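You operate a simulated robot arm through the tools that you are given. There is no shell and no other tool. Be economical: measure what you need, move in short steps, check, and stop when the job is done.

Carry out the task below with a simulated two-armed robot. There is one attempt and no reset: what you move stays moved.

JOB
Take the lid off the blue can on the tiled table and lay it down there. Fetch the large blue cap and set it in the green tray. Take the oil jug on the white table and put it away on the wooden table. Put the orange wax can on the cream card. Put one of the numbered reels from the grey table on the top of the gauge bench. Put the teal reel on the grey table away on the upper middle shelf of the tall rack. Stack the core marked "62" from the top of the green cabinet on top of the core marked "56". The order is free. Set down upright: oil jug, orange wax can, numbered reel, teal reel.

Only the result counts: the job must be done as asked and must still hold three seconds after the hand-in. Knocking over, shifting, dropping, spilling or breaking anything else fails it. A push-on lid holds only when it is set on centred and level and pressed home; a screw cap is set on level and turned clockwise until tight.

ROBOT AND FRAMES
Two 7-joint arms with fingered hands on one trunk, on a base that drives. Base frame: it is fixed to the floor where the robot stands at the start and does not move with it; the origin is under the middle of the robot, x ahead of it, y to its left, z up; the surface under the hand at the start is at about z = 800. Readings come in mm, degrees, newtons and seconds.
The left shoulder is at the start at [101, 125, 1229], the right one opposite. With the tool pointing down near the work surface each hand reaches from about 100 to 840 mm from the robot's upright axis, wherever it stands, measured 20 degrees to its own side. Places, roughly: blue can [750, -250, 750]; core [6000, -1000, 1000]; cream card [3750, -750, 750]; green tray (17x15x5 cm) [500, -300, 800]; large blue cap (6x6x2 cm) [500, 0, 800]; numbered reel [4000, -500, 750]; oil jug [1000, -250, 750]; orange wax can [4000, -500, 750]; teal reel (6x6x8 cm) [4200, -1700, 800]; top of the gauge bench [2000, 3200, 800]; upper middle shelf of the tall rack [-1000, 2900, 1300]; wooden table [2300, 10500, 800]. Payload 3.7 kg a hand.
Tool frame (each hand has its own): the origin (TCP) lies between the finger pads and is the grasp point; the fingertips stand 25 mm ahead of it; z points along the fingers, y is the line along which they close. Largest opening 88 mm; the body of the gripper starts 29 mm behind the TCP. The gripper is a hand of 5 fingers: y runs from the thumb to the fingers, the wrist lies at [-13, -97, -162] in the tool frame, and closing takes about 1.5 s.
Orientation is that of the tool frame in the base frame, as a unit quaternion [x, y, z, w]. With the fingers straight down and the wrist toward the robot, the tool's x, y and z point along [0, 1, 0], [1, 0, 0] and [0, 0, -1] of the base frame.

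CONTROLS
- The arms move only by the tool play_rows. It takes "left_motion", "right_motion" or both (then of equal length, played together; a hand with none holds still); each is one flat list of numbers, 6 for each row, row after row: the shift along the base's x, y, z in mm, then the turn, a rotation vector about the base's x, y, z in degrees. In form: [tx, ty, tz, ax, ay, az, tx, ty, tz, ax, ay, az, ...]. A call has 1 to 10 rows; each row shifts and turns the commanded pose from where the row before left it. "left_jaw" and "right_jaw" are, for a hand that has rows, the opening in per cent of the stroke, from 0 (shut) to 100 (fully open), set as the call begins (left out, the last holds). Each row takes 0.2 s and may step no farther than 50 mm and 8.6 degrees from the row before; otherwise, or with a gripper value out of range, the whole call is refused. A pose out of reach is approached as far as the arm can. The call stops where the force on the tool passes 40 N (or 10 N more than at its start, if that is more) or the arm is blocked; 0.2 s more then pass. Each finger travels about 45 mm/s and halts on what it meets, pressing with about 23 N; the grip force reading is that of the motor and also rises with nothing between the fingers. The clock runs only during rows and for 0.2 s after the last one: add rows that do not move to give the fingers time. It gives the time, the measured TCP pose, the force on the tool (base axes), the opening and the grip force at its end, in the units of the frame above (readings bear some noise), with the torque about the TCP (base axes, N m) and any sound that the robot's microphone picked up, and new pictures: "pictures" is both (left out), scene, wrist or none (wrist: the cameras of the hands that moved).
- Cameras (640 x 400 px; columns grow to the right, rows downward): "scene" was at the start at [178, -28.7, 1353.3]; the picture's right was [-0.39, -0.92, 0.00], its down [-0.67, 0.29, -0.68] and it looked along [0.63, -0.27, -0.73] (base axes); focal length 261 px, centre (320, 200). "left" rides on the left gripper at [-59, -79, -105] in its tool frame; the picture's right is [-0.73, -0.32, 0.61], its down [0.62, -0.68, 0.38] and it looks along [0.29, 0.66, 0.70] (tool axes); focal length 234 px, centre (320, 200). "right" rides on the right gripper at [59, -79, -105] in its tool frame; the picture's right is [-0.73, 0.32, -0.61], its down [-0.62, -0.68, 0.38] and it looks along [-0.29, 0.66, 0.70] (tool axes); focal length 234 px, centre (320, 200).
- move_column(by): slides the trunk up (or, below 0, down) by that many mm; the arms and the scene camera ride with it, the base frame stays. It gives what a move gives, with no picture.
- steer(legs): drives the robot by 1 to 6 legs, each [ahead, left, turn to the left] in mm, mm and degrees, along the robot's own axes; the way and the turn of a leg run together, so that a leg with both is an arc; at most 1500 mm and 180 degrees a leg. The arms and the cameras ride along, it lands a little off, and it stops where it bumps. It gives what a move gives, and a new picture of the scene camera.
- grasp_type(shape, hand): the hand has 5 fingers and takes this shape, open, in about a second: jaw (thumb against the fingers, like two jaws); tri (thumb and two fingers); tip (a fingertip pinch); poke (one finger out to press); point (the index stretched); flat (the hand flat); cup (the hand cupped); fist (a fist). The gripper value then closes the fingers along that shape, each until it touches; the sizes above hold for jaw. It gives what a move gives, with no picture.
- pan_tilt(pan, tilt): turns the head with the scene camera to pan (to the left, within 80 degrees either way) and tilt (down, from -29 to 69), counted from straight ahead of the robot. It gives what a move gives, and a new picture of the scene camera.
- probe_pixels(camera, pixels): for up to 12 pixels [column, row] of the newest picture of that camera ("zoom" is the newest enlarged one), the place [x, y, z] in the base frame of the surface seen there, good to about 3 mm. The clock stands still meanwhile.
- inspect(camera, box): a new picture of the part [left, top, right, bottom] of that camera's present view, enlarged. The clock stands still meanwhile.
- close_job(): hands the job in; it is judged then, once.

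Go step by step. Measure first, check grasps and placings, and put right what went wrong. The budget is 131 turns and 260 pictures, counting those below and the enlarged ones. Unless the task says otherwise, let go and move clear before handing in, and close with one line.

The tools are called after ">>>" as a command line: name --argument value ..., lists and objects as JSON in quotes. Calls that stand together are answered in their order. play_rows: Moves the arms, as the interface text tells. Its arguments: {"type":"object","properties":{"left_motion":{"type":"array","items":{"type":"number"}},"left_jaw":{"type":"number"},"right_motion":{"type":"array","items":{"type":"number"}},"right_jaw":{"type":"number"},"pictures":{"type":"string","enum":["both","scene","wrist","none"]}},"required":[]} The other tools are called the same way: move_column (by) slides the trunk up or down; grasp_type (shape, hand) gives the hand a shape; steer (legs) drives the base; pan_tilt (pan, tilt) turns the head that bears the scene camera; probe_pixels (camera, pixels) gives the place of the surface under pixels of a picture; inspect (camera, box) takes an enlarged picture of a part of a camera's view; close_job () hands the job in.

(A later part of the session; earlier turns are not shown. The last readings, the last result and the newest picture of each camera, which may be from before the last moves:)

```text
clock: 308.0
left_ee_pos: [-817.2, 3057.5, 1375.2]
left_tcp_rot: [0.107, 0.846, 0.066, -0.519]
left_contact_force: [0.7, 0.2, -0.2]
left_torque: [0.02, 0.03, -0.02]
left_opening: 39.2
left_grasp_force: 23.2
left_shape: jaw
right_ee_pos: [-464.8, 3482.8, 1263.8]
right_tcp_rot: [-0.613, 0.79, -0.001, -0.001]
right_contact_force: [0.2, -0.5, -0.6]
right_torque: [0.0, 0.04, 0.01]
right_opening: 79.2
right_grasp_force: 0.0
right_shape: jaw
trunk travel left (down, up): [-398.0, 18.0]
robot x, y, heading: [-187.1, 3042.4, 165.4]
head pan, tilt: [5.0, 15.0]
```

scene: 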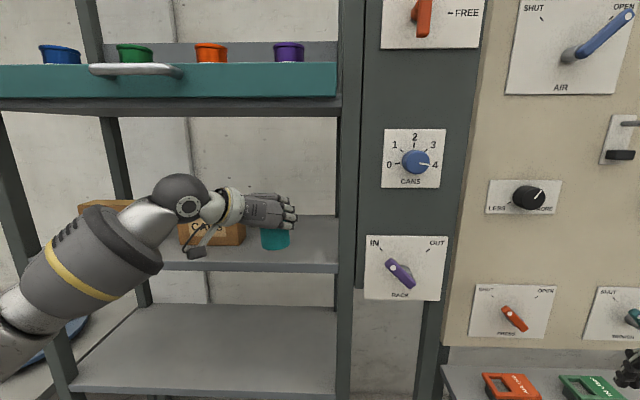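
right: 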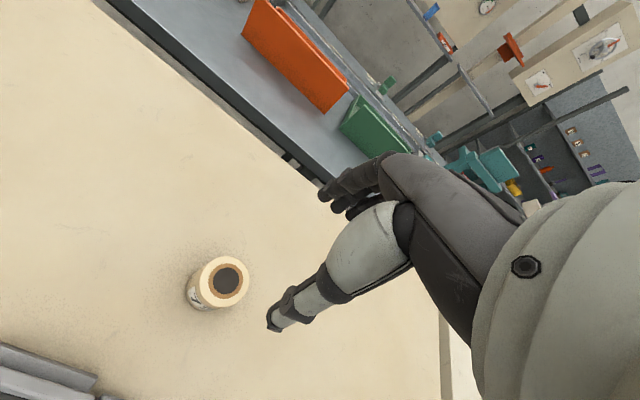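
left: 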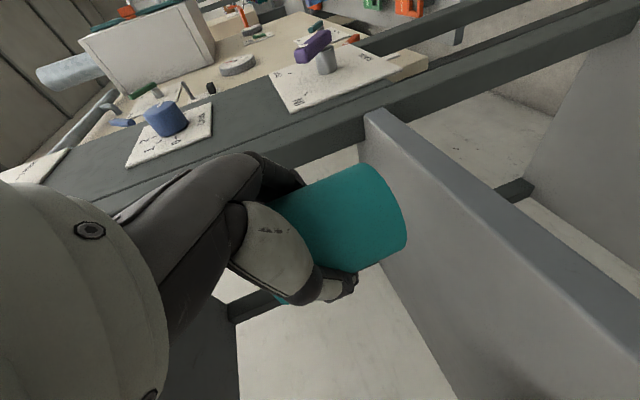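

Clear on all sides. Advancing the remaining 82 mm.

>>> play_rows --left_motion '[-40, 10.2, 0, 0, 0, 0, -40, 10.2, 0, 0, 0, 0, 0, 0, -15, 0, 0, 0, 0, 0, -15, 0, 0, 0, 0, 0, 0, 0, 0, 0]' --pictures "both"

>>> inspect --camera "scene" --box '[180, 160, 360, 290]'

```text
clock: 309.2
left_ee_pos: [-895.1, 3080.3, 1344.2]
left_tcp_rot: [0.107, 0.845, 0.065, -0.519]
left_contact_force: [0.1, -0.4, 0.0]
left_torque: [-0.01, -0.04, 0.02]
left_opening: 39.1
left_grasp_force: 22.4
left_shape: jaw
right_ee_pos: [-465.3, 3484.9, 1263.4]
right_tcp_rot: [-0.613, 0.79, -0.002, 0.0]
right_contact_force: [-0.4, -0.5, 0.3]
right_torque: [0.02, 0.03, 0.02]
right_opening: 79.4
right_grasp_force: 0.0
right_shape: jaw
trunk travel left (down, up): [-398.0, 18.0]
robot x, y, heading: [-189.8, 3043.8, 165.3]
head pan, tilt: [5.0, 15.0]
```

scene: 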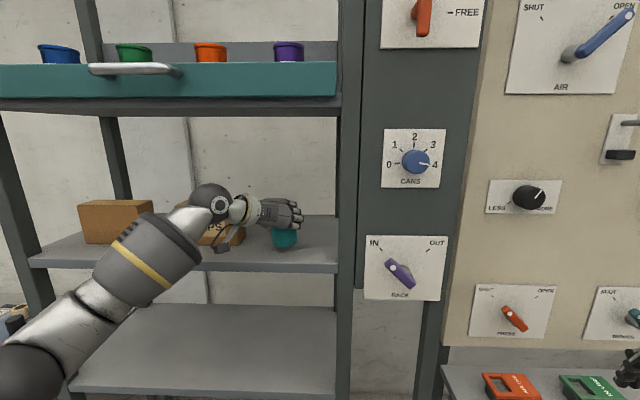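
left: 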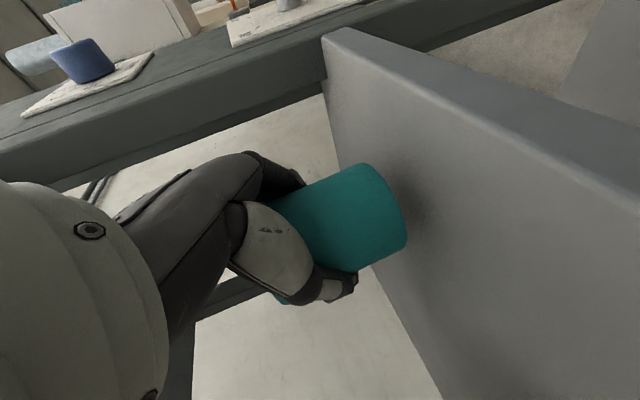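

```text
3.08 times, centred on (270, 225) of scene
```

zoom: 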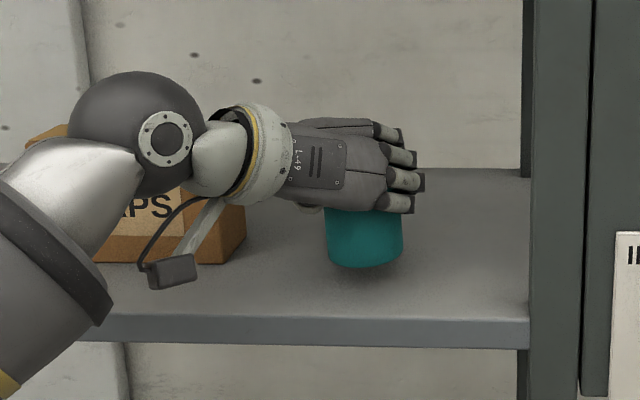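

The reel hovers ~17 mm above the shelf, upright. Lowering to contact.

>>> play_rows --left_motion '[0, 0, -8, 0, 0, 0, 0, 0, -5, 0, 0, 0, 0, 0, -2, 0, 0, 0, 0, 0, -2, 0, 0, 0, 0, 0, 0, 0, 0, 0]' --pictures "wrist"

```text
clock: 310.4
left_ee_pos: [-897.3, 3078.4, 1327.0]
left_tcp_rot: [0.106, 0.846, 0.066, -0.519]
left_contact_force: [0.0, -0.3, 0.2]
left_torque: [-0.02, 0.0, -0.03]
left_opening: 39.2
left_grasp_force: 22.8
left_shape: jaw
right_ee_pos: [-464.9, 3484.5, 1262.0]
right_tcp_rot: [-0.613, 0.79, -0.001, 0.0]
right_contact_force: [-0.2, 0.8, 0.0]
right_torque: [0.03, -0.03, 0.03]
right_opening: 79.2
right_grasp_force: 0.1
right_shape: jaw
trunk travel left (down, up): [-398.0, 18.0]
robot x, y, heading: [-185.8, 3045.2, 165.5]
head pan, tilt: [5.0, 15.0]
```

left: 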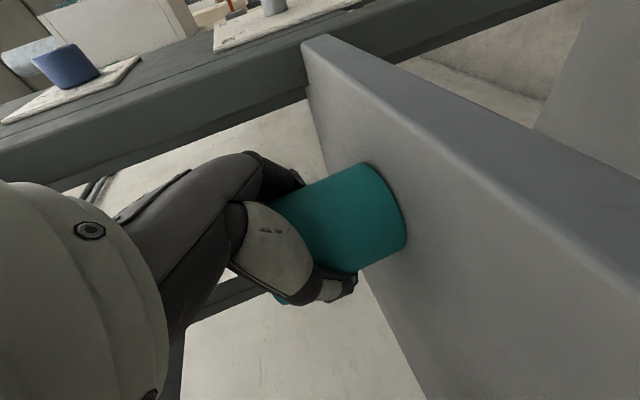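

>>> play_rows --left_motion '[0, 0, -1, 0, 0, 0, 0, 0, -1, 0, 0, 0, 0, 0, -1, 0, 0, 0, 0, 0, 0, 0, 0, 0]' --pictures "none"

```text
clock: 311.4
left_ee_pos: [-898.0, 3078.5, 1325.6]
left_tcp_rot: [0.107, 0.846, 0.065, -0.519]
left_contact_force: [1.2, 2.1, 4.0]
left_torque: [-0.04, 0.03, 0.0]
left_opening: 39.2
left_grasp_force: 23.0
left_shape: jaw
right_ee_pos: [-464.6, 3483.5, 1262.5]
right_tcp_rot: [-0.613, 0.79, -0.001, 0.0]
right_contact_force: [-0.6, 0.0, 0.1]
right_torque: [0.01, -0.03, -0.01]
right_opening: 79.0
right_grasp_force: 0.0
right_shape: jaw
trunk travel left (down, up): [-398.0, 18.0]
robot x, y, heading: [-186.0, 3042.3, 165.8]
head pan, tilt: [5.0, 15.0]
```

Contact (4 N). Opening and retracting back along the hand axis.

>>> play_rows --left_motion '[0, 0, 0, 0, 0, 0, 0, 0, 0, 0, 0, 0, 0, 0, 0, 0, 0, 0, 0, 0, 0, 0, 0, 0, 0, 0, 0, 0, 0, 0, 0, 0, 0, 0, 0, 0, 15, -4, 8, 0, 0, 0, 22, -5.5, 11, 0, 0, 0, 30, -7.5, 15, 0, 0, 0, 30, -7.5, 15, 0, 0, 0]' --left_jaw 100 --pictures "both"

>>> inspect --camera "scene" --box '[180, 160, 360, 290]'

```text
clock: 313.6
left_ee_pos: [-798.4, 3053.7, 1372.7]
left_tcp_rot: [0.107, 0.846, 0.066, -0.519]
left_contact_force: [0.1, 0.0, -0.4]
left_torque: [-0.01, 0.0, 0.0]
left_opening: 87.2
left_grasp_force: 0.0
left_shape: jaw
right_ee_pos: [-464.9, 3484.3, 1263.1]
right_tcp_rot: [-0.613, 0.79, -0.001, 0.0]
right_contact_force: [-0.1, 0.4, -0.5]
right_torque: [0.02, 0.02, 0.03]
right_opening: 78.8
right_grasp_force: 0.0
right_shape: jaw
trunk travel left (down, up): [-398.0, 18.0]
robot x, y, heading: [-183.7, 3040.9, 165.6]
head pan, tilt: [5.0, 15.0]
```

scene: 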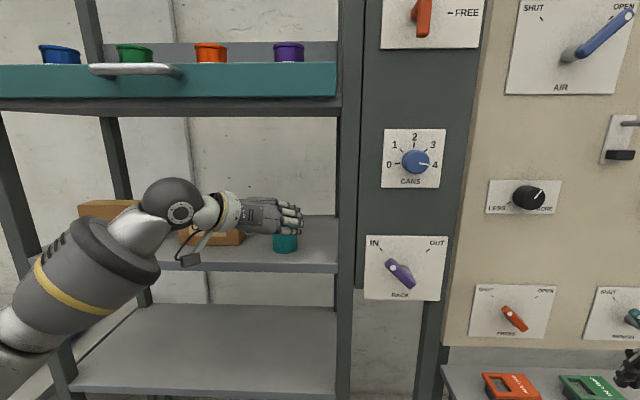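
left: 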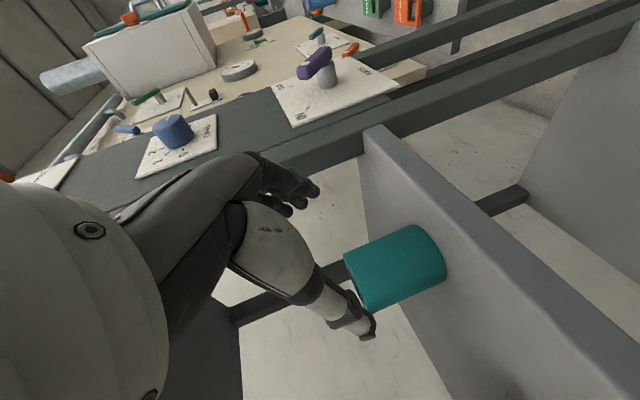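

```text
3.08 times, centred on (270, 225) of scene
```

zoom: 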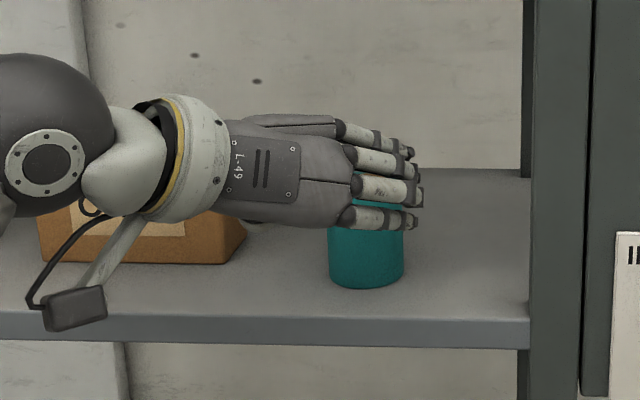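

The teal reel stands upright on the shelf, released. Retracting, lowering the column, and driving back toward the white table's left end.

>>> play_rows --left_motion '[43, -11, 10, 0, 0, 0, 43, -11, 10, 0, 0, 0, 43, -11, 5, 0, 0, 0, 43, -11, 0, 0, 0, 0, 20, -6, 0, 0, 0, 0]' --left_jaw 60 --pictures "none"

>>> steer --legs '[[-350, 0, 0], [0, 1000, 0], [0, 900, 0], [0, 0, 92.9], [126, 1460, 0]]'

>>> move_column --by -150

>>> pan_tilt --pan 0 --tilt 45

```text
clock: 314.8
left_ee_pos: [-624.3, 3005.9, 1403.4]
left_tcp_rot: [0.107, 0.846, 0.066, -0.518]
left_contact_force: [-0.2, 0.5, -0.2]
left_torque: [0.0, 0.03, -0.01]
left_opening: 53.2
left_grasp_force: 0.0
left_shape: jaw
left hand out of reach, approached as far as the arm can: row 5
right_ee_pos: [-466.2, 3483.6, 1262.0]
right_tcp_rot: [-0.613, 0.79, -0.002, 0.0]
right_contact_force: [0.7, -0.5, -0.6]
right_torque: [-0.02, 0.0, -0.01]
right_opening: 79.2
right_grasp_force: 0.0
right_shape: jaw
trunk travel left (down, up): [-398.0, 18.0]
robot x, y, heading: [-183.4, 3043.4, 165.4]
head pan, tilt: [5.0, 15.0]
```

```text
clock: 350.4
left_ee_pos: [1128.4, 199.5, 1403.8]
left_tcp_rot: [-0.526, 0.671, -0.323, -0.41]
left_contact_force: [0.3, 0.1, 0.2]
left_torque: [0.01, -0.01, -0.01]
left_opening: 53.1
left_grasp_force: 0.1
left_shape: jaw
right_ee_pos: [647.9, 354.1, 1261.9]
right_tcp_rot: [0.993, -0.12, 0.001, 0.0]
right_contact_force: [0.3, 0.4, -0.2]
right_torque: [0.02, 0.02, -0.01]
right_opening: 79.2
right_grasp_force: 0.1
right_shape: jaw
trunk travel left (down, up): [-398.0, 18.0]
robot x, y, heading: [1090.0, 639.3, -103.5]
head pan, tilt: [5.0, 15.0]
```

scene: 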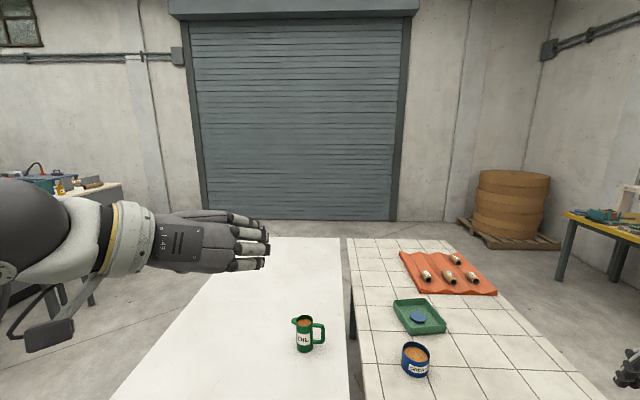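

```text
clock: 352.2
left_ee_pos: [1116.7, 152.0, 1189.5]
left_tcp_rot: [-0.551, 0.705, -0.275, -0.352]
left_contact_force: [0.3, 0.8, -0.6]
left_torque: [-0.02, 0.03, 0.0]
left_opening: 53.1
left_grasp_force: 0.0
left_shape: jaw
right_ee_pos: [647.7, 354.9, 1113.4]
right_tcp_rot: [0.993, -0.119, 0.001, 0.0]
right_contact_force: [0.1, -0.1, -0.6]
right_torque: [0.02, 0.02, -0.01]
right_opening: 79.2
right_grasp_force: 0.0
right_shape: jaw
trunk travel left (down, up): [-248.0, 168.0]
robot x, y, heading: [1084.1, 639.6, -104.0]
head pan, tilt: [5.0, 15.0]
```

```text
clock: 353.1
left_ee_pos: [1116.4, 151.3, 1188.7]
left_tcp_rot: [-0.55, 0.705, -0.276, -0.352]
left_contact_force: [-0.8, -0.2, -0.3]
left_torque: [0.0, -0.02, 0.04]
left_opening: 52.9
left_grasp_force: 0.0
left_shape: jaw
right_ee_pos: [647.4, 353.7, 1111.2]
right_tcp_rot: [0.993, -0.12, 0.001, -0.002]
right_contact_force: [0.5, 0.7, -0.3]
right_torque: [-0.04, 0.01, 0.04]
right_opening: 79.3
right_grasp_force: 0.1
right_shape: jaw
trunk travel left (down, up): [-248.0, 168.0]
robot x, y, heading: [1085.3, 635.7, -104.3]
head pan, tilt: [0.0, 45.0]
```

scene: 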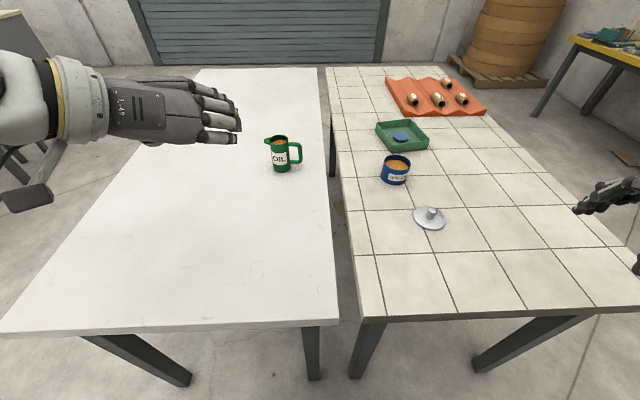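

The jug (280,153) stands with its handle to my right and spout left. Measuring it.

>>> inspect --camera "scene" --box '[250, 125, 320, 180]'

>>> probe_pixels --camera "scene" --pixels '[[270, 142], [279, 147], [288, 142], [279, 136], [266, 140], [300, 150], [280, 165], [300, 326], [10, 330], [334, 322]]'

```text
7.27 times, centred on (285, 152) of scene
```

zoom: 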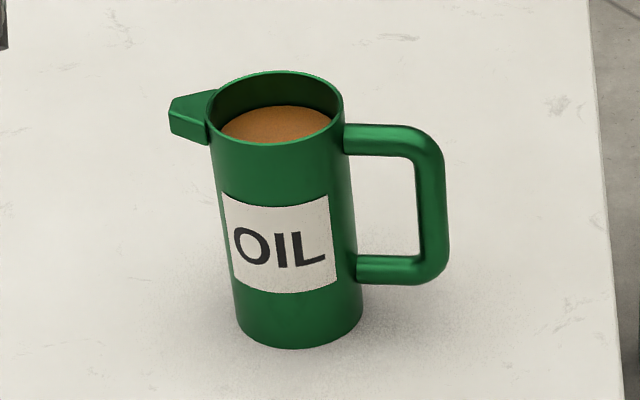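

```text
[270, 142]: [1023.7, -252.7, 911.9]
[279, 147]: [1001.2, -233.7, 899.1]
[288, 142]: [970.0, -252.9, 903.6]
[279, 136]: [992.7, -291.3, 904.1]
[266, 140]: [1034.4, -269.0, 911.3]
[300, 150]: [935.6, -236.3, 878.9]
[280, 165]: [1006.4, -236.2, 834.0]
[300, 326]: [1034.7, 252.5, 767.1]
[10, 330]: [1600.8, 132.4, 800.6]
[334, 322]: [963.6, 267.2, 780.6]
```

>>> probe_pixels --camera "zoom" --pixels '[[209, 108], [341, 108], [275, 73], [275, 143], [260, 135], [240, 330], [355, 330], [298, 348], [440, 180], [360, 136], [172, 115], [225, 200]]'

```text
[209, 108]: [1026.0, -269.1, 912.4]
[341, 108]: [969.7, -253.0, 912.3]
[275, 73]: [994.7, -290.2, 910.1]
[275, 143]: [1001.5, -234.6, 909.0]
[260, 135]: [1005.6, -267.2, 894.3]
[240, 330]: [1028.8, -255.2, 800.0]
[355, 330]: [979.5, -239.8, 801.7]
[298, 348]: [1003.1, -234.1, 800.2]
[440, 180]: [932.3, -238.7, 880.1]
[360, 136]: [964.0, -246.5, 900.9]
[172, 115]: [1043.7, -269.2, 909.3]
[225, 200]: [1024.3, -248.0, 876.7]
```

Jug centre (998,-262), Ø58, rim z 912, oil level 894. Shifting the robot left 250 and ahead 150 so the right hand can take it from above.

>>> steer --legs '[[0, 250, 0], [150, 0, 0]]'

>>> pan_tilt --pan -10 --tilt 45

```text
clock: 357.1
left_ee_pos: [1325.2, -52.1, 1189.6]
left_tcp_rot: [-0.552, 0.703, -0.276, -0.352]
left_contact_force: [-0.8, -0.7, -0.8]
left_torque: [0.0, -0.02, -0.01]
left_opening: 53.2
left_grasp_force: 0.1
left_shape: jaw
right_ee_pos: [855.9, 147.5, 1111.5]
right_tcp_rot: [0.993, -0.118, 0.0, -0.001]
right_contact_force: [0.3, -0.3, 0.4]
right_torque: [-0.01, 0.02, 0.01]
right_opening: 78.9
right_grasp_force: 0.0
right_shape: jaw
trunk travel left (down, up): [-248.0, 168.0]
robot x, y, heading: [1293.2, 435.2, -103.7]
head pan, tilt: [0.0, 45.0]
stopped in leg 2: the robot was blocked; the commanded pose is now the measured one
```

scene: 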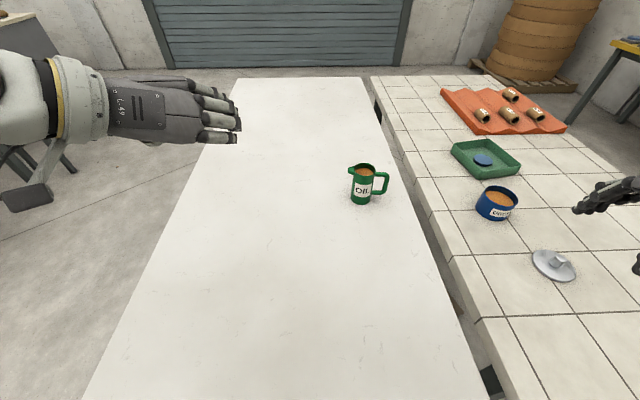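

```text
clock: 357.8
left_ee_pos: [1325.4, -53.6, 1188.2]
left_tcp_rot: [-0.552, 0.704, -0.276, -0.352]
left_contact_force: [0.7, 0.4, -0.5]
left_torque: [-0.02, 0.0, 0.0]
left_opening: 53.4
left_grasp_force: 0.0
left_shape: jaw
right_ee_pos: [854.9, 147.4, 1112.3]
right_tcp_rot: [0.993, -0.118, 0.001, -0.002]
right_contact_force: [-0.1, -0.3, -0.5]
right_torque: [0.02, -0.01, 0.0]
right_opening: 79.1
right_grasp_force: 0.1
right_shape: jaw
trunk travel left (down, up): [-248.0, 168.0]
robot x, y, heading: [1293.5, 438.7, -103.7]
head pan, tilt: [-10.0, 45.0]
```

scene: 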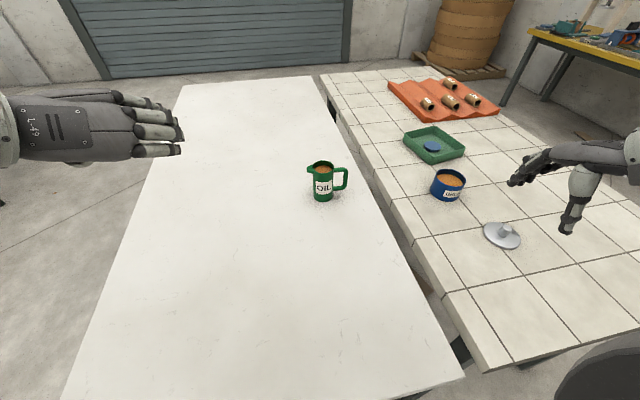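

It touched the table at ~246 mm. Checking that nothing moved.

>>> inspect --camera "scene" --box '[290, 145, 370, 215]'

>>> probe_pixels --camera "zoom" --pixels '[[150, 155], [340, 150], [245, 105], [250, 190], [270, 375], [180, 200]]'

>>> probe_pixels --camera "scene" --pixels '[[503, 229], [447, 172], [432, 148], [464, 378], [62, 396]]'

```text
5.71 times, centred on (330, 180) of scene
```

zoom: 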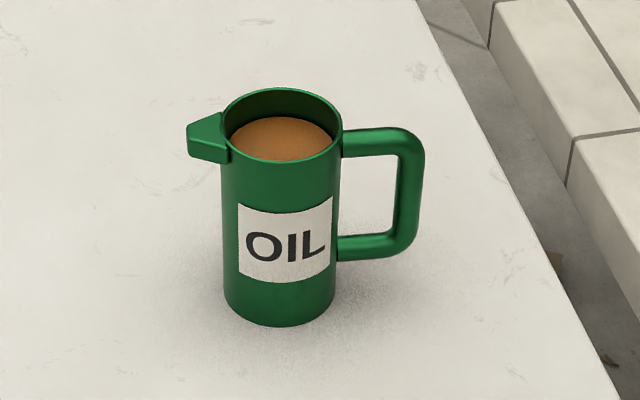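

```text
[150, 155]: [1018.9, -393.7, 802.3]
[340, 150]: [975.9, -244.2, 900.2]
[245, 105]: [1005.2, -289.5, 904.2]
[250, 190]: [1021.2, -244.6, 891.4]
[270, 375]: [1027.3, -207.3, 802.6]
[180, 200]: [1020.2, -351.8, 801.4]
```

```text
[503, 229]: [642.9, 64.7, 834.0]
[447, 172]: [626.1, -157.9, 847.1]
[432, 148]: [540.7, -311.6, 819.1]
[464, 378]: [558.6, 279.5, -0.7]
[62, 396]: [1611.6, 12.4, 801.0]
```

>>> probe_pixels --camera "zoom" --pixels '[[224, 130], [340, 130], [285, 90], [280, 164], [255, 158], [310, 158], [280, 325], [226, 300], [333, 300]]'

```text
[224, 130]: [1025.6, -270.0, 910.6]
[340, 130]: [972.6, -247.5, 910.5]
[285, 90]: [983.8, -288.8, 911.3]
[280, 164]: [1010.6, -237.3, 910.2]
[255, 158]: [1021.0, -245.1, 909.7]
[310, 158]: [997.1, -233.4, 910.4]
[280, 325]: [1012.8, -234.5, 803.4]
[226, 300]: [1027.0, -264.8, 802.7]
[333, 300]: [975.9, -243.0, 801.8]
```

Nothing moved; jug centre (998,-262). Bringing the right hand above it, fully open.

>>> play_rows --right_motion '[14.3, -40.9, -10, 0, 0, 0, 14.3, -40.9, -10, 0, 0, 0, 14.3, -40.9, -10, 0, 0, 0, 14.3, -40.9, -10, 0, 0, 0, 14.3, -40.9, -10, 0, 0, 0, 14.3, -40.9, -10, 0, 0, 0, 14.3, -40.9, -10, 0, 0, 0, 14.3, -40.9, -10, 0, 0, 0, 14.3, -40.9, -10, 0, 0, 0, 14.3, -40.9, -10, 0, 0, 0]' --right_jaw 100 --pictures "both"

```text
clock: 360.0
left_ee_pos: [1325.4, -54.2, 1188.7]
left_tcp_rot: [-0.552, 0.704, -0.277, -0.352]
left_contact_force: [-0.1, 1.0, 0.8]
left_torque: [-0.04, -0.02, 0.03]
left_opening: 53.3
left_grasp_force: 0.0
left_shape: jaw
right_ee_pos: [997.5, -263.7, 1013.5]
right_tcp_rot: [0.993, -0.118, 0.001, -0.002]
right_contact_force: [0.5, 0.4, -1.2]
right_torque: [0.01, 0.02, 0.0]
right_opening: 87.6
right_grasp_force: 0.2
right_shape: jaw
trunk travel left (down, up): [-248.0, 168.0]
robot x, y, heading: [1297.7, 432.6, -103.5]
head pan, tilt: [-10.0, 45.0]
```

scene: 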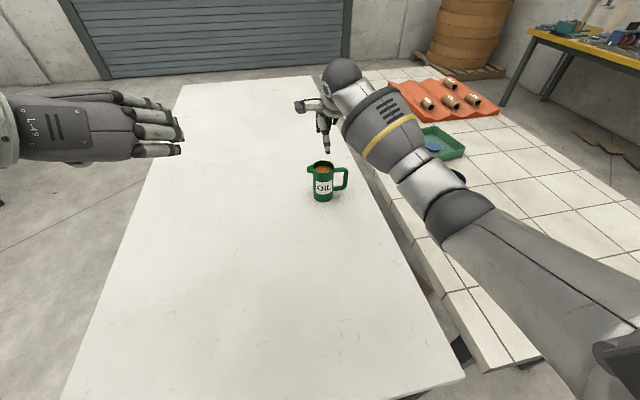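
right: 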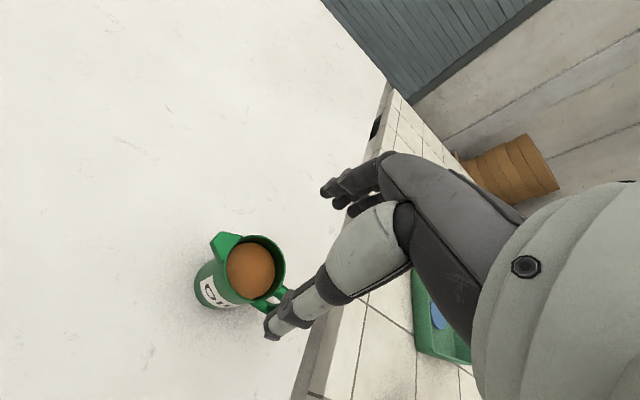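

Hand is centred. Descending with a small −5.6° yaw to square with the handle, pausing to look.

>>> play_rows --right_motion '[0.5, 1, -40, 0, 0, -5.6, 0, 0, -35, 0, 0, 0, 0, 0, 0, 0, 0, 0]' --pictures "wrist"

>>> inspect --camera "scene" --box '[280, 100, 400, 210]'

```text
clock: 360.8
left_ee_pos: [1326.6, -53.5, 1189.3]
left_tcp_rot: [-0.552, 0.704, -0.276, -0.351]
left_contact_force: [0.0, -0.8, 0.3]
left_torque: [0.0, -0.02, 0.0]
left_opening: 53.4
left_grasp_force: 0.0
left_shape: jaw
right_ee_pos: [999.0, -262.0, 937.7]
right_tcp_rot: [0.986, -0.166, 0.001, -0.001]
right_contact_force: [0.1, -0.8, 0.2]
right_torque: [0.02, 0.0, 0.0]
right_opening: 87.8
right_grasp_force: 0.0
right_shape: jaw
trunk travel left (down, up): [-248.0, 168.0]
robot x, y, heading: [1293.6, 435.2, -103.8]
head pan, tilt: [-10.0, 45.0]
```

right: 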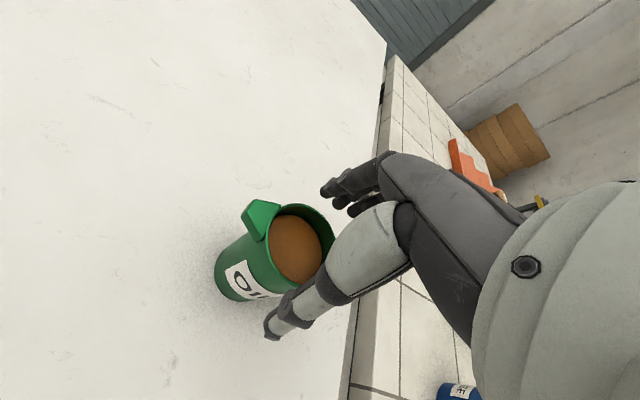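

```text
3.64 times, centred on (340, 155) of scene
```

zoom: 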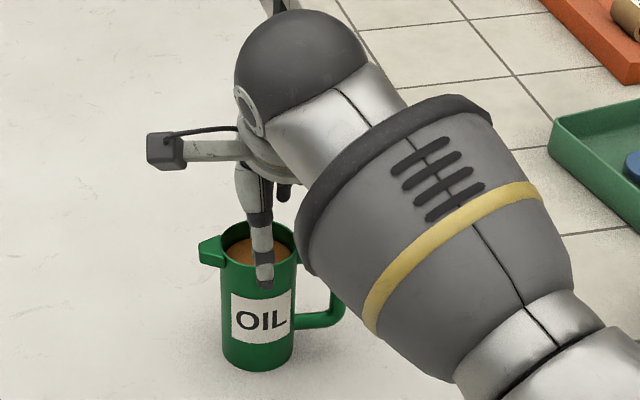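

Thumb is centred in front, clear of the handle. Descending 44 mm.

>>> play_rows --right_motion '[0, 0, -22, 0, 0, 0, 0, 0, -22, 0, 0, 0, 0, 0, 0, 0, 0, 0]' --pictures "wrist"

>>> inspect --camera "scene" --box '[280, 100, 400, 210]'

```text
clock: 361.6
left_ee_pos: [1326.4, -52.1, 1189.0]
left_tcp_rot: [-0.553, 0.703, -0.276, -0.351]
left_contact_force: [0.7, -0.4, -0.2]
left_torque: [-0.03, -0.02, 0.0]
left_opening: 53.3
left_grasp_force: 0.1
left_shape: jaw
right_ee_pos: [999.6, -259.9, 893.7]
right_tcp_rot: [0.986, -0.167, 0.001, 0.0]
right_contact_force: [0.4, -1.9, 2.4]
right_torque: [-0.02, 0.02, -0.03]
right_opening: 87.9
right_grasp_force: 0.0
right_shape: jaw
trunk travel left (down, up): [-248.0, 168.0]
robot x, y, heading: [1291.7, 434.7, -103.9]
head pan, tilt: [-10.0, 45.0]
```

right: 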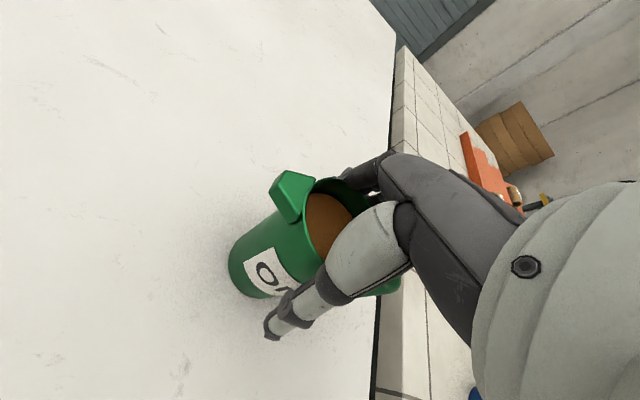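

```text
3.64 times, centred on (340, 155) of scene
```

zoom: 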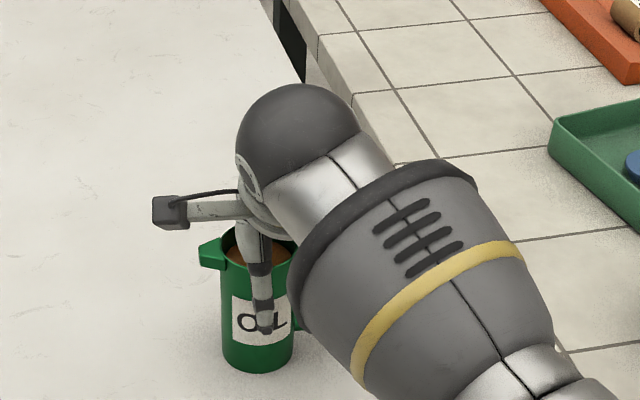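

Light contact of ~3 N only. Raising 2 mm and closing.

>>> play_rows --right_motion '[0, 0, 2, 0, 0, 0, 0, 0, 0, 0, 0, 0, 0, 0, 0, 0, 0, 0, 0, 0, 0, 0, 0, 0, 0, 0, 0, 0, 0, 0, 0, 0, 0, 0, 0, 0]' --right_jaw 0 --pictures "wrist"

>>> inspect --camera "scene" --box '[280, 100, 400, 210]'

```text
clock: 363.0
left_ee_pos: [1325.0, -54.6, 1188.0]
left_tcp_rot: [-0.553, 0.703, -0.276, -0.352]
left_contact_force: [-0.3, -0.3, 0.1]
left_torque: [-0.02, 0.0, 0.02]
left_opening: 53.3
left_grasp_force: 0.1
left_shape: jaw
right_ee_pos: [1000.6, -260.2, 896.4]
right_tcp_rot: [0.986, -0.166, 0.002, -0.002]
right_contact_force: [0.5, 1.5, 1.5]
right_torque: [0.23, -0.1, -0.02]
right_opening: 56.1
right_grasp_force: 23.8
right_shape: jaw
trunk travel left (down, up): [-248.0, 168.0]
robot x, y, heading: [1297.2, 433.2, -104.1]
head pan, tilt: [-10.0, 45.0]
```

right: 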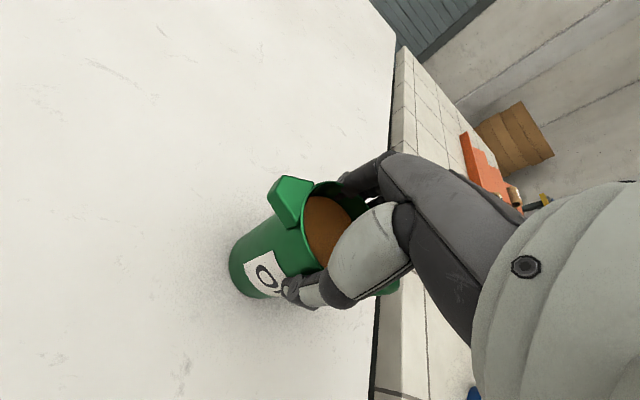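

```text
3.64 times, centred on (340, 155) of scene
```

zoom: 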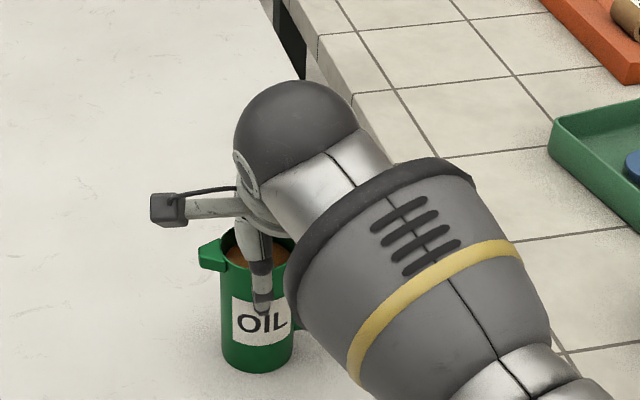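

Gripped at 56 mm. Lifting gently and checking level.

>>> play_rows --right_motion '[0, 0, 5, 0, 0, 0, 0, 0, 10, 0, 0, 0, 0, 0, 20, 0, 0, 0, 0, 0, 25, 0, 0, 0, 0, 0, 25, 0, 0, 0, 0, 0, 25, 0, 0, 0, 0, 0, 20, 0, 0, 0]' --pictures "wrist"

>>> inspect --camera "scene" --box '[270, 60, 410, 200]'

```text
clock: 364.6
left_ee_pos: [1325.0, -55.2, 1189.5]
left_tcp_rot: [-0.552, 0.704, -0.276, -0.351]
left_contact_force: [0.8, -0.4, 0.3]
left_torque: [-0.04, 0.01, 0.01]
left_opening: 53.2
left_grasp_force: 0.0
left_shape: jaw
right_ee_pos: [1000.9, -260.7, 1025.0]
right_tcp_rot: [0.986, -0.167, 0.001, -0.001]
right_contact_force: [0.8, -0.5, -3.1]
right_torque: [0.0, -0.03, 0.03]
right_opening: 55.9
right_grasp_force: 23.2
right_shape: jaw
trunk travel left (down, up): [-248.0, 168.0]
robot x, y, heading: [1297.9, 434.1, -103.5]
head pan, tilt: [-10.0, 45.0]
```

right: 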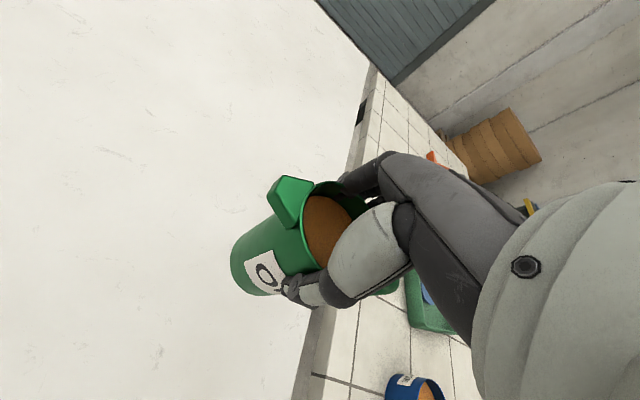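

```text
2.86 times, centred on (340, 130) of scene
```

zoom: 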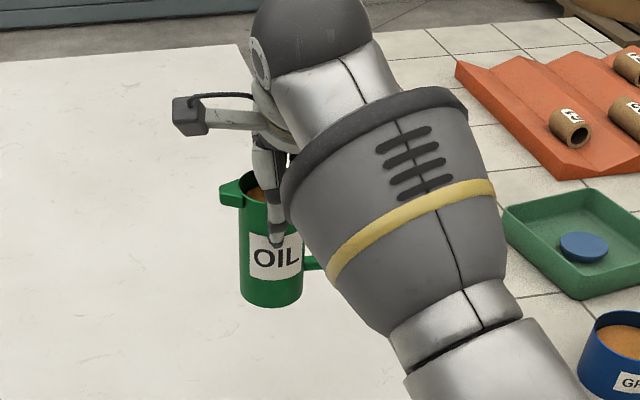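

Level and secure (~3 N). Pulling the jug in toward the body smoothly, then driving to the aisle.

>>> play_rows --right_motion '[-1, 16, 4, 0, 0, 0, -2, 33, 6, 0, 0, 0, -2, 36, 6, 0, 0, 0, -2, 36, 6, 0, 0, 0, -3, 36, 6, 0, 0, 0, -3, 36, 6, 0, 0, 0, -3, 36, 4, 0, 0, 0, -2, 20, 2, 0, 0, 0, -1, 10, 0, 0, 0, 0]' --pictures "none"

>>> steer --legs '[[-400, 0, 0], [0, 1450, 0], [0, 0, -166.5], [600, 0, 0]]'

>>> pan_tilt --pan 0 --tilt 12

```text
clock: 366.6
left_ee_pos: [1325.2, -54.2, 1189.4]
left_tcp_rot: [-0.553, 0.704, -0.276, -0.351]
left_contact_force: [0.4, 0.4, -0.2]
left_torque: [0.05, 0.0, -0.01]
left_opening: 53.2
left_grasp_force: 0.1
left_shape: jaw
right_ee_pos: [981.5, -1.1, 1065.7]
right_tcp_rot: [0.986, -0.167, 0.001, -0.001]
right_contact_force: [0.0, -0.6, -3.2]
right_torque: [0.01, -0.03, 0.01]
right_opening: 55.6
right_grasp_force: 22.9
right_shape: jaw
trunk travel left (down, up): [-248.0, 168.0]
robot x, y, heading: [1294.7, 432.6, -103.7]
head pan, tilt: [-10.0, 45.0]
```

```text
clock: 391.3
left_ee_pos: [2599.0, 1539.0, 1189.0]
left_tcp_rot: [0.617, 0.648, 0.309, -0.323]
left_contact_force: [-0.5, 0.0, -0.4]
left_torque: [0.02, 0.0, -0.01]
left_opening: 53.4
left_grasp_force: 0.0
left_shape: jaw
right_ee_pos: [2945.5, 1586.6, 1064.8]
right_tcp_rot: [0.023, 1.0, -0.001, 0.0]
right_contact_force: [0.2, -0.1, -1.8]
right_torque: [-0.03, 0.03, 0.01]
right_opening: 55.0
right_grasp_force: 23.0
right_shape: jaw
trunk travel left (down, up): [-248.0, 168.0]
robot x, y, heading: [2767.9, 1081.4, 93.1]
head pan, tilt: [-10.0, 45.0]
```

scene: 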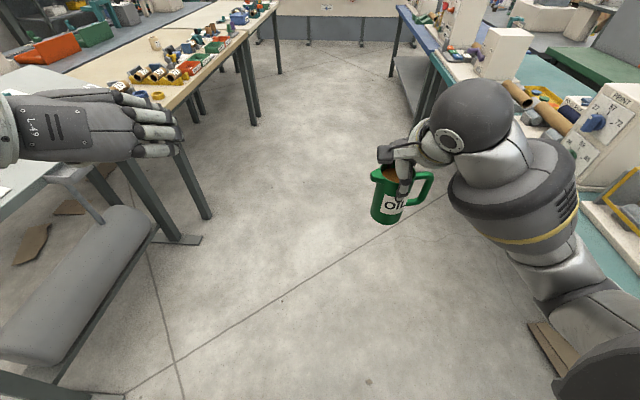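

```text
clock: 392.3
left_ee_pos: [2599.6, 1538.2, 1188.3]
left_tcp_rot: [0.617, 0.648, 0.308, -0.324]
left_contact_force: [-0.8, -0.4, -0.3]
left_torque: [-0.01, 0.0, 0.0]
left_opening: 53.1
left_grasp_force: 0.0
left_shape: jaw
right_ee_pos: [2945.0, 1586.0, 1066.1]
right_tcp_rot: [0.022, 1.0, -0.001, -0.001]
right_contact_force: [0.8, -0.2, -2.2]
right_torque: [-0.02, 0.04, 0.02]
right_opening: 55.1
right_grasp_force: 22.8
right_shape: jaw
trunk travel left (down, up): [-248.0, 168.0]
robot x, y, heading: [2770.7, 1080.4, 92.8]
head pan, tilt: [0.0, 12.0]
```

scene: 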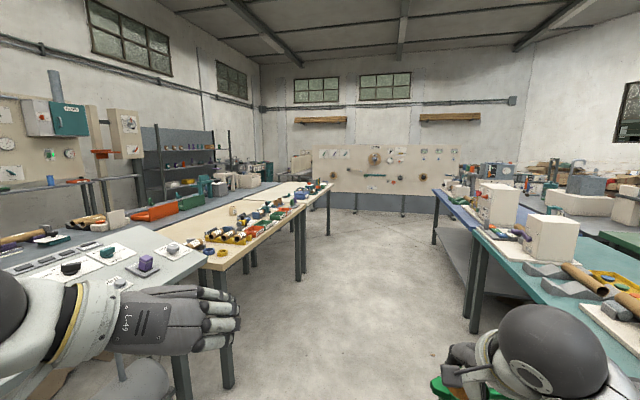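

The aisle leads to a big panel; I need the way around it. Probing the panel and end tables.

>>> probe_pixels --camera "scene" --pixels '[[330, 170], [450, 170], [320, 195], [400, 212], [355, 210], [330, 188], [440, 190], [360, 240], [300, 175], [420, 200], [470, 165]]'

>>> inspect --camera "scene" --box '[240, 110, 520, 250]'

```text
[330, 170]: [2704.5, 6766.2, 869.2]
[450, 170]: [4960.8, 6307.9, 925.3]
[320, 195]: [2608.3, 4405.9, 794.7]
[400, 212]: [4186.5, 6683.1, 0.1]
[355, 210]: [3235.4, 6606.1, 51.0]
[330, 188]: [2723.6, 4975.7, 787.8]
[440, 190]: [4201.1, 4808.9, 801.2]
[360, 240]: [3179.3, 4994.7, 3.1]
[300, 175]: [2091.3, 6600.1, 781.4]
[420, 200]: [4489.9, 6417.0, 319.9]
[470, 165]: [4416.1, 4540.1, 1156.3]
```

```text
2.29 times, centred on (380, 180) of scene
```

zoom: 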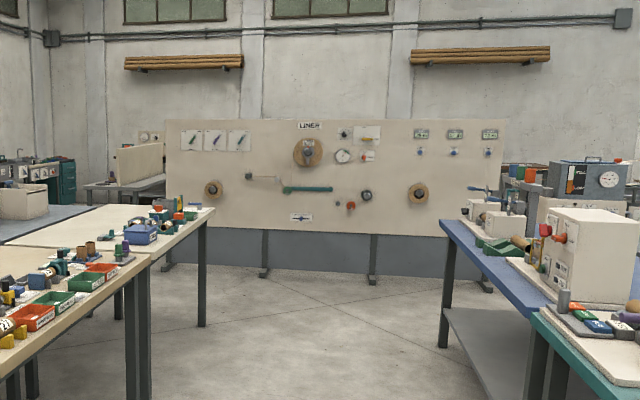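

The wooden table lies beyond along the rack-wall lane (seen earlier as the dark table at the far end). I'll go back west along y≈1080 and then north along the lane.

>>> steer --legs '[[0, 0, 87], [1480, 0, 0], [1480, 0, 0], [0, 0, -104]]'

>>> pan_tilt --pan 0 --tilt 12

```text
clock: 414.6
left_ee_pos: [-241.1, 1496.3, 1188.6]
left_tcp_rot: [0.693, 0.566, 0.346, -0.283]
left_contact_force: [0.2, -0.7, -0.3]
left_torque: [0.03, 0.0, 0.0]
left_opening: 53.1
left_grasp_force: 0.1
left_shape: jaw
right_ee_pos: [105.1, 1458.0, 1065.4]
right_tcp_rot: [0.148, 0.989, -0.002, -0.001]
right_contact_force: [-0.2, -0.4, -3.3]
right_torque: [-0.03, 0.05, -0.02]
right_opening: 54.6
right_grasp_force: 23.1
right_shape: jaw
trunk travel left (down, up): [-248.0, 168.0]
robot x, y, heading: [-189.7, 1012.5, 78.3]
head pan, tilt: [0.0, 12.0]
```

scene: 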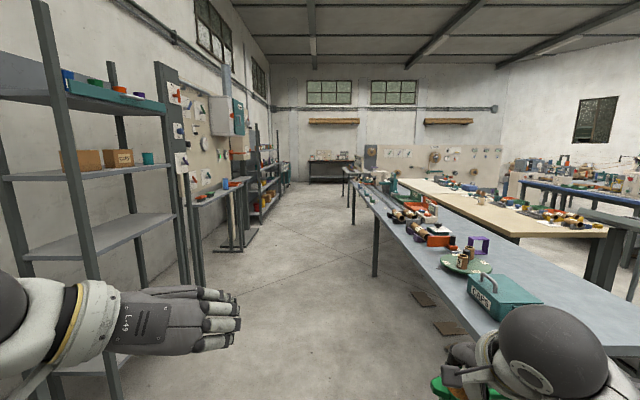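

```text
clock: 415.2
left_ee_pos: [-242.3, 1497.8, 1188.7]
left_tcp_rot: [0.693, 0.566, 0.346, -0.283]
left_contact_force: [0.4, -0.1, -0.8]
left_torque: [-0.03, 0.01, -0.03]
left_opening: 53.3
left_grasp_force: 0.0
left_shape: jaw
right_ee_pos: [105.5, 1456.7, 1065.6]
right_tcp_rot: [0.147, 0.989, -0.001, -0.001]
right_contact_force: [-0.4, -0.3, -3.1]
right_torque: [-0.02, 0.04, 0.0]
right_opening: 54.8
right_grasp_force: 22.9
right_shape: jaw
trunk travel left (down, up): [-248.0, 168.0]
robot x, y, heading: [-191.7, 1007.1, 78.5]
head pan, tilt: [0.0, 12.0]
```

scene: 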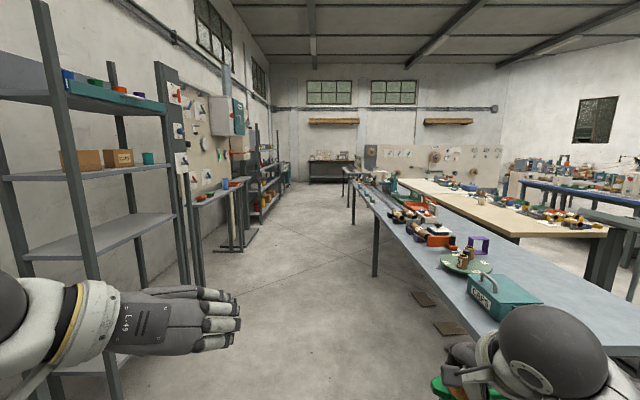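

The lane is open with the dark table at the far end (330,162), and the teal reel is still on its shelf (147,158). Probing the lane edges.

>>> probe_pixels --camera "scene" --pixels '[[330, 161], [312, 182], [345, 182], [250, 245], [370, 275], [355, 225], [285, 190], [330, 158], [262, 222], [352, 180]]'

>>> inspect --camera "scene" --box '[260, 130, 400, 230]'

```text
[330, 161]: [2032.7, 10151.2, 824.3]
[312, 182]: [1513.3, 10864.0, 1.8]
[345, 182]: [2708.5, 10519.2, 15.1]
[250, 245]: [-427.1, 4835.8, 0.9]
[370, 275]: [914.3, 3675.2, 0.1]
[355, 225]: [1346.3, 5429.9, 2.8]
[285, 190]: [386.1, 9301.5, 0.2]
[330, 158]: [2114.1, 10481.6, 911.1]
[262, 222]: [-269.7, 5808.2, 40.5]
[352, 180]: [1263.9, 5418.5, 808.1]
```

```text
4.00 times, centred on (330, 180) of scene
```

zoom: 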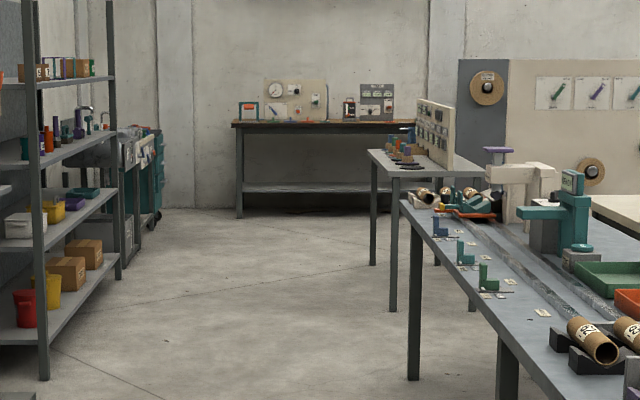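

Lane is clear. Driving north ~4.5 m at heading 81°.

>>> steer --legs '[[0, 0, 2.5], [1500, 0, 0], [1500, 0, 0], [1450, 0, 0], [0, 0, -9]]'

>>> pan_tilt --pan 0 --tilt 15

>>> probe_pixels --camera "scene" --pixels '[[320, 200], [320, 300], [400, 250], [250, 250], [330, 175], [420, 220]]'

```text
clock: 437.6
left_ee_pos: [379.3, 5931.1, 1189.1]
left_tcp_rot: [0.713, 0.541, 0.356, -0.27]
left_contact_force: [-0.1, 0.4, 0.7]
left_torque: [-0.03, -0.01, -0.02]
left_opening: 53.4
left_grasp_force: 0.0
left_shape: jaw
right_ee_pos: [723.3, 5866.4, 1066.6]
right_tcp_rot: [0.184, 0.983, -0.002, -0.001]
right_contact_force: [-0.6, -0.3, -1.8]
right_torque: [0.0, 0.02, -0.02]
right_opening: 54.2
right_grasp_force: 22.9
right_shape: jaw
trunk travel left (down, up): [-248.0, 168.0]
robot x, y, heading: [396.2, 5440.2, 74.5]
head pan, tilt: [0.0, 12.0]
```

scene: 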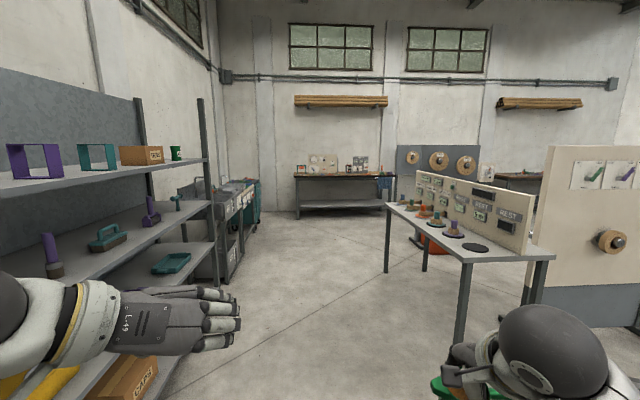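

```text
clock: 438.3
left_ee_pos: [380.2, 5930.1, 1187.9]
left_tcp_rot: [0.713, 0.541, 0.356, -0.269]
left_contact_force: [-0.7, 0.2, -0.4]
left_torque: [-0.05, 0.0, -0.02]
left_opening: 53.3
left_grasp_force: 0.0
left_shape: jaw
right_ee_pos: [722.6, 5865.3, 1065.1]
right_tcp_rot: [0.184, 0.983, -0.002, -0.001]
right_contact_force: [0.5, -1.0, -3.1]
right_torque: [0.0, 0.03, -0.02]
right_opening: 54.4
right_grasp_force: 23.0
right_shape: jaw
trunk travel left (down, up): [-248.0, 168.0]
robot x, y, heading: [392.5, 5440.7, 74.4]
head pan, tilt: [0.0, 15.0]
```

scene: 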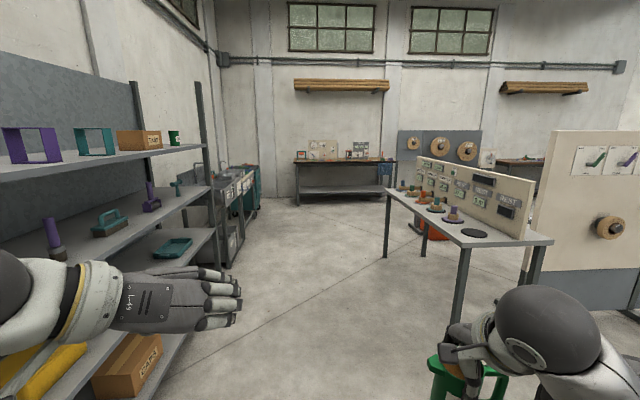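

```text
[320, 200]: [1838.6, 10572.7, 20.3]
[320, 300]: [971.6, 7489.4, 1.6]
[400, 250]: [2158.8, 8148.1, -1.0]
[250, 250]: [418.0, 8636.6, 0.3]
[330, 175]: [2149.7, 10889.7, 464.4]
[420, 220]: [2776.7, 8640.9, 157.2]
```

The wooden table is dead ahead at (345,163). Checking clearances left and right before driving on.

>>> probe_pixels --camera "scene" --pixels '[[205, 145], [212, 250], [240, 255], [460, 320], [386, 255], [455, 243], [388, 190], [345, 162], [297, 163], [395, 163], [245, 170]]'

>>> inspect --camera "scene" --box '[280, 130, 410, 210]'

```text
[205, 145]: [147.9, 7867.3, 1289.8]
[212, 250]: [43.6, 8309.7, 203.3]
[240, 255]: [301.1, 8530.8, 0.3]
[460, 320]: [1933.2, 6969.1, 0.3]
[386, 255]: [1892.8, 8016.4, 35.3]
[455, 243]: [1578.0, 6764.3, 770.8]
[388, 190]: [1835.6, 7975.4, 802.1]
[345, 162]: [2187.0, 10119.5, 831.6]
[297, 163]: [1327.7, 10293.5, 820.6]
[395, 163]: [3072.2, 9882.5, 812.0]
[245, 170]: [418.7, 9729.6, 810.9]
```

```text
4.92 times, centred on (345, 170) of scene
```

zoom: 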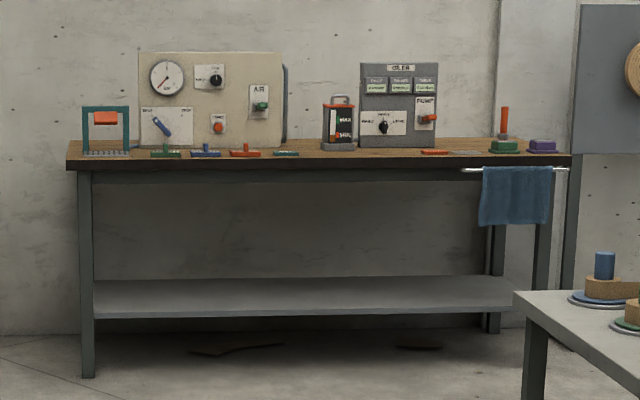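

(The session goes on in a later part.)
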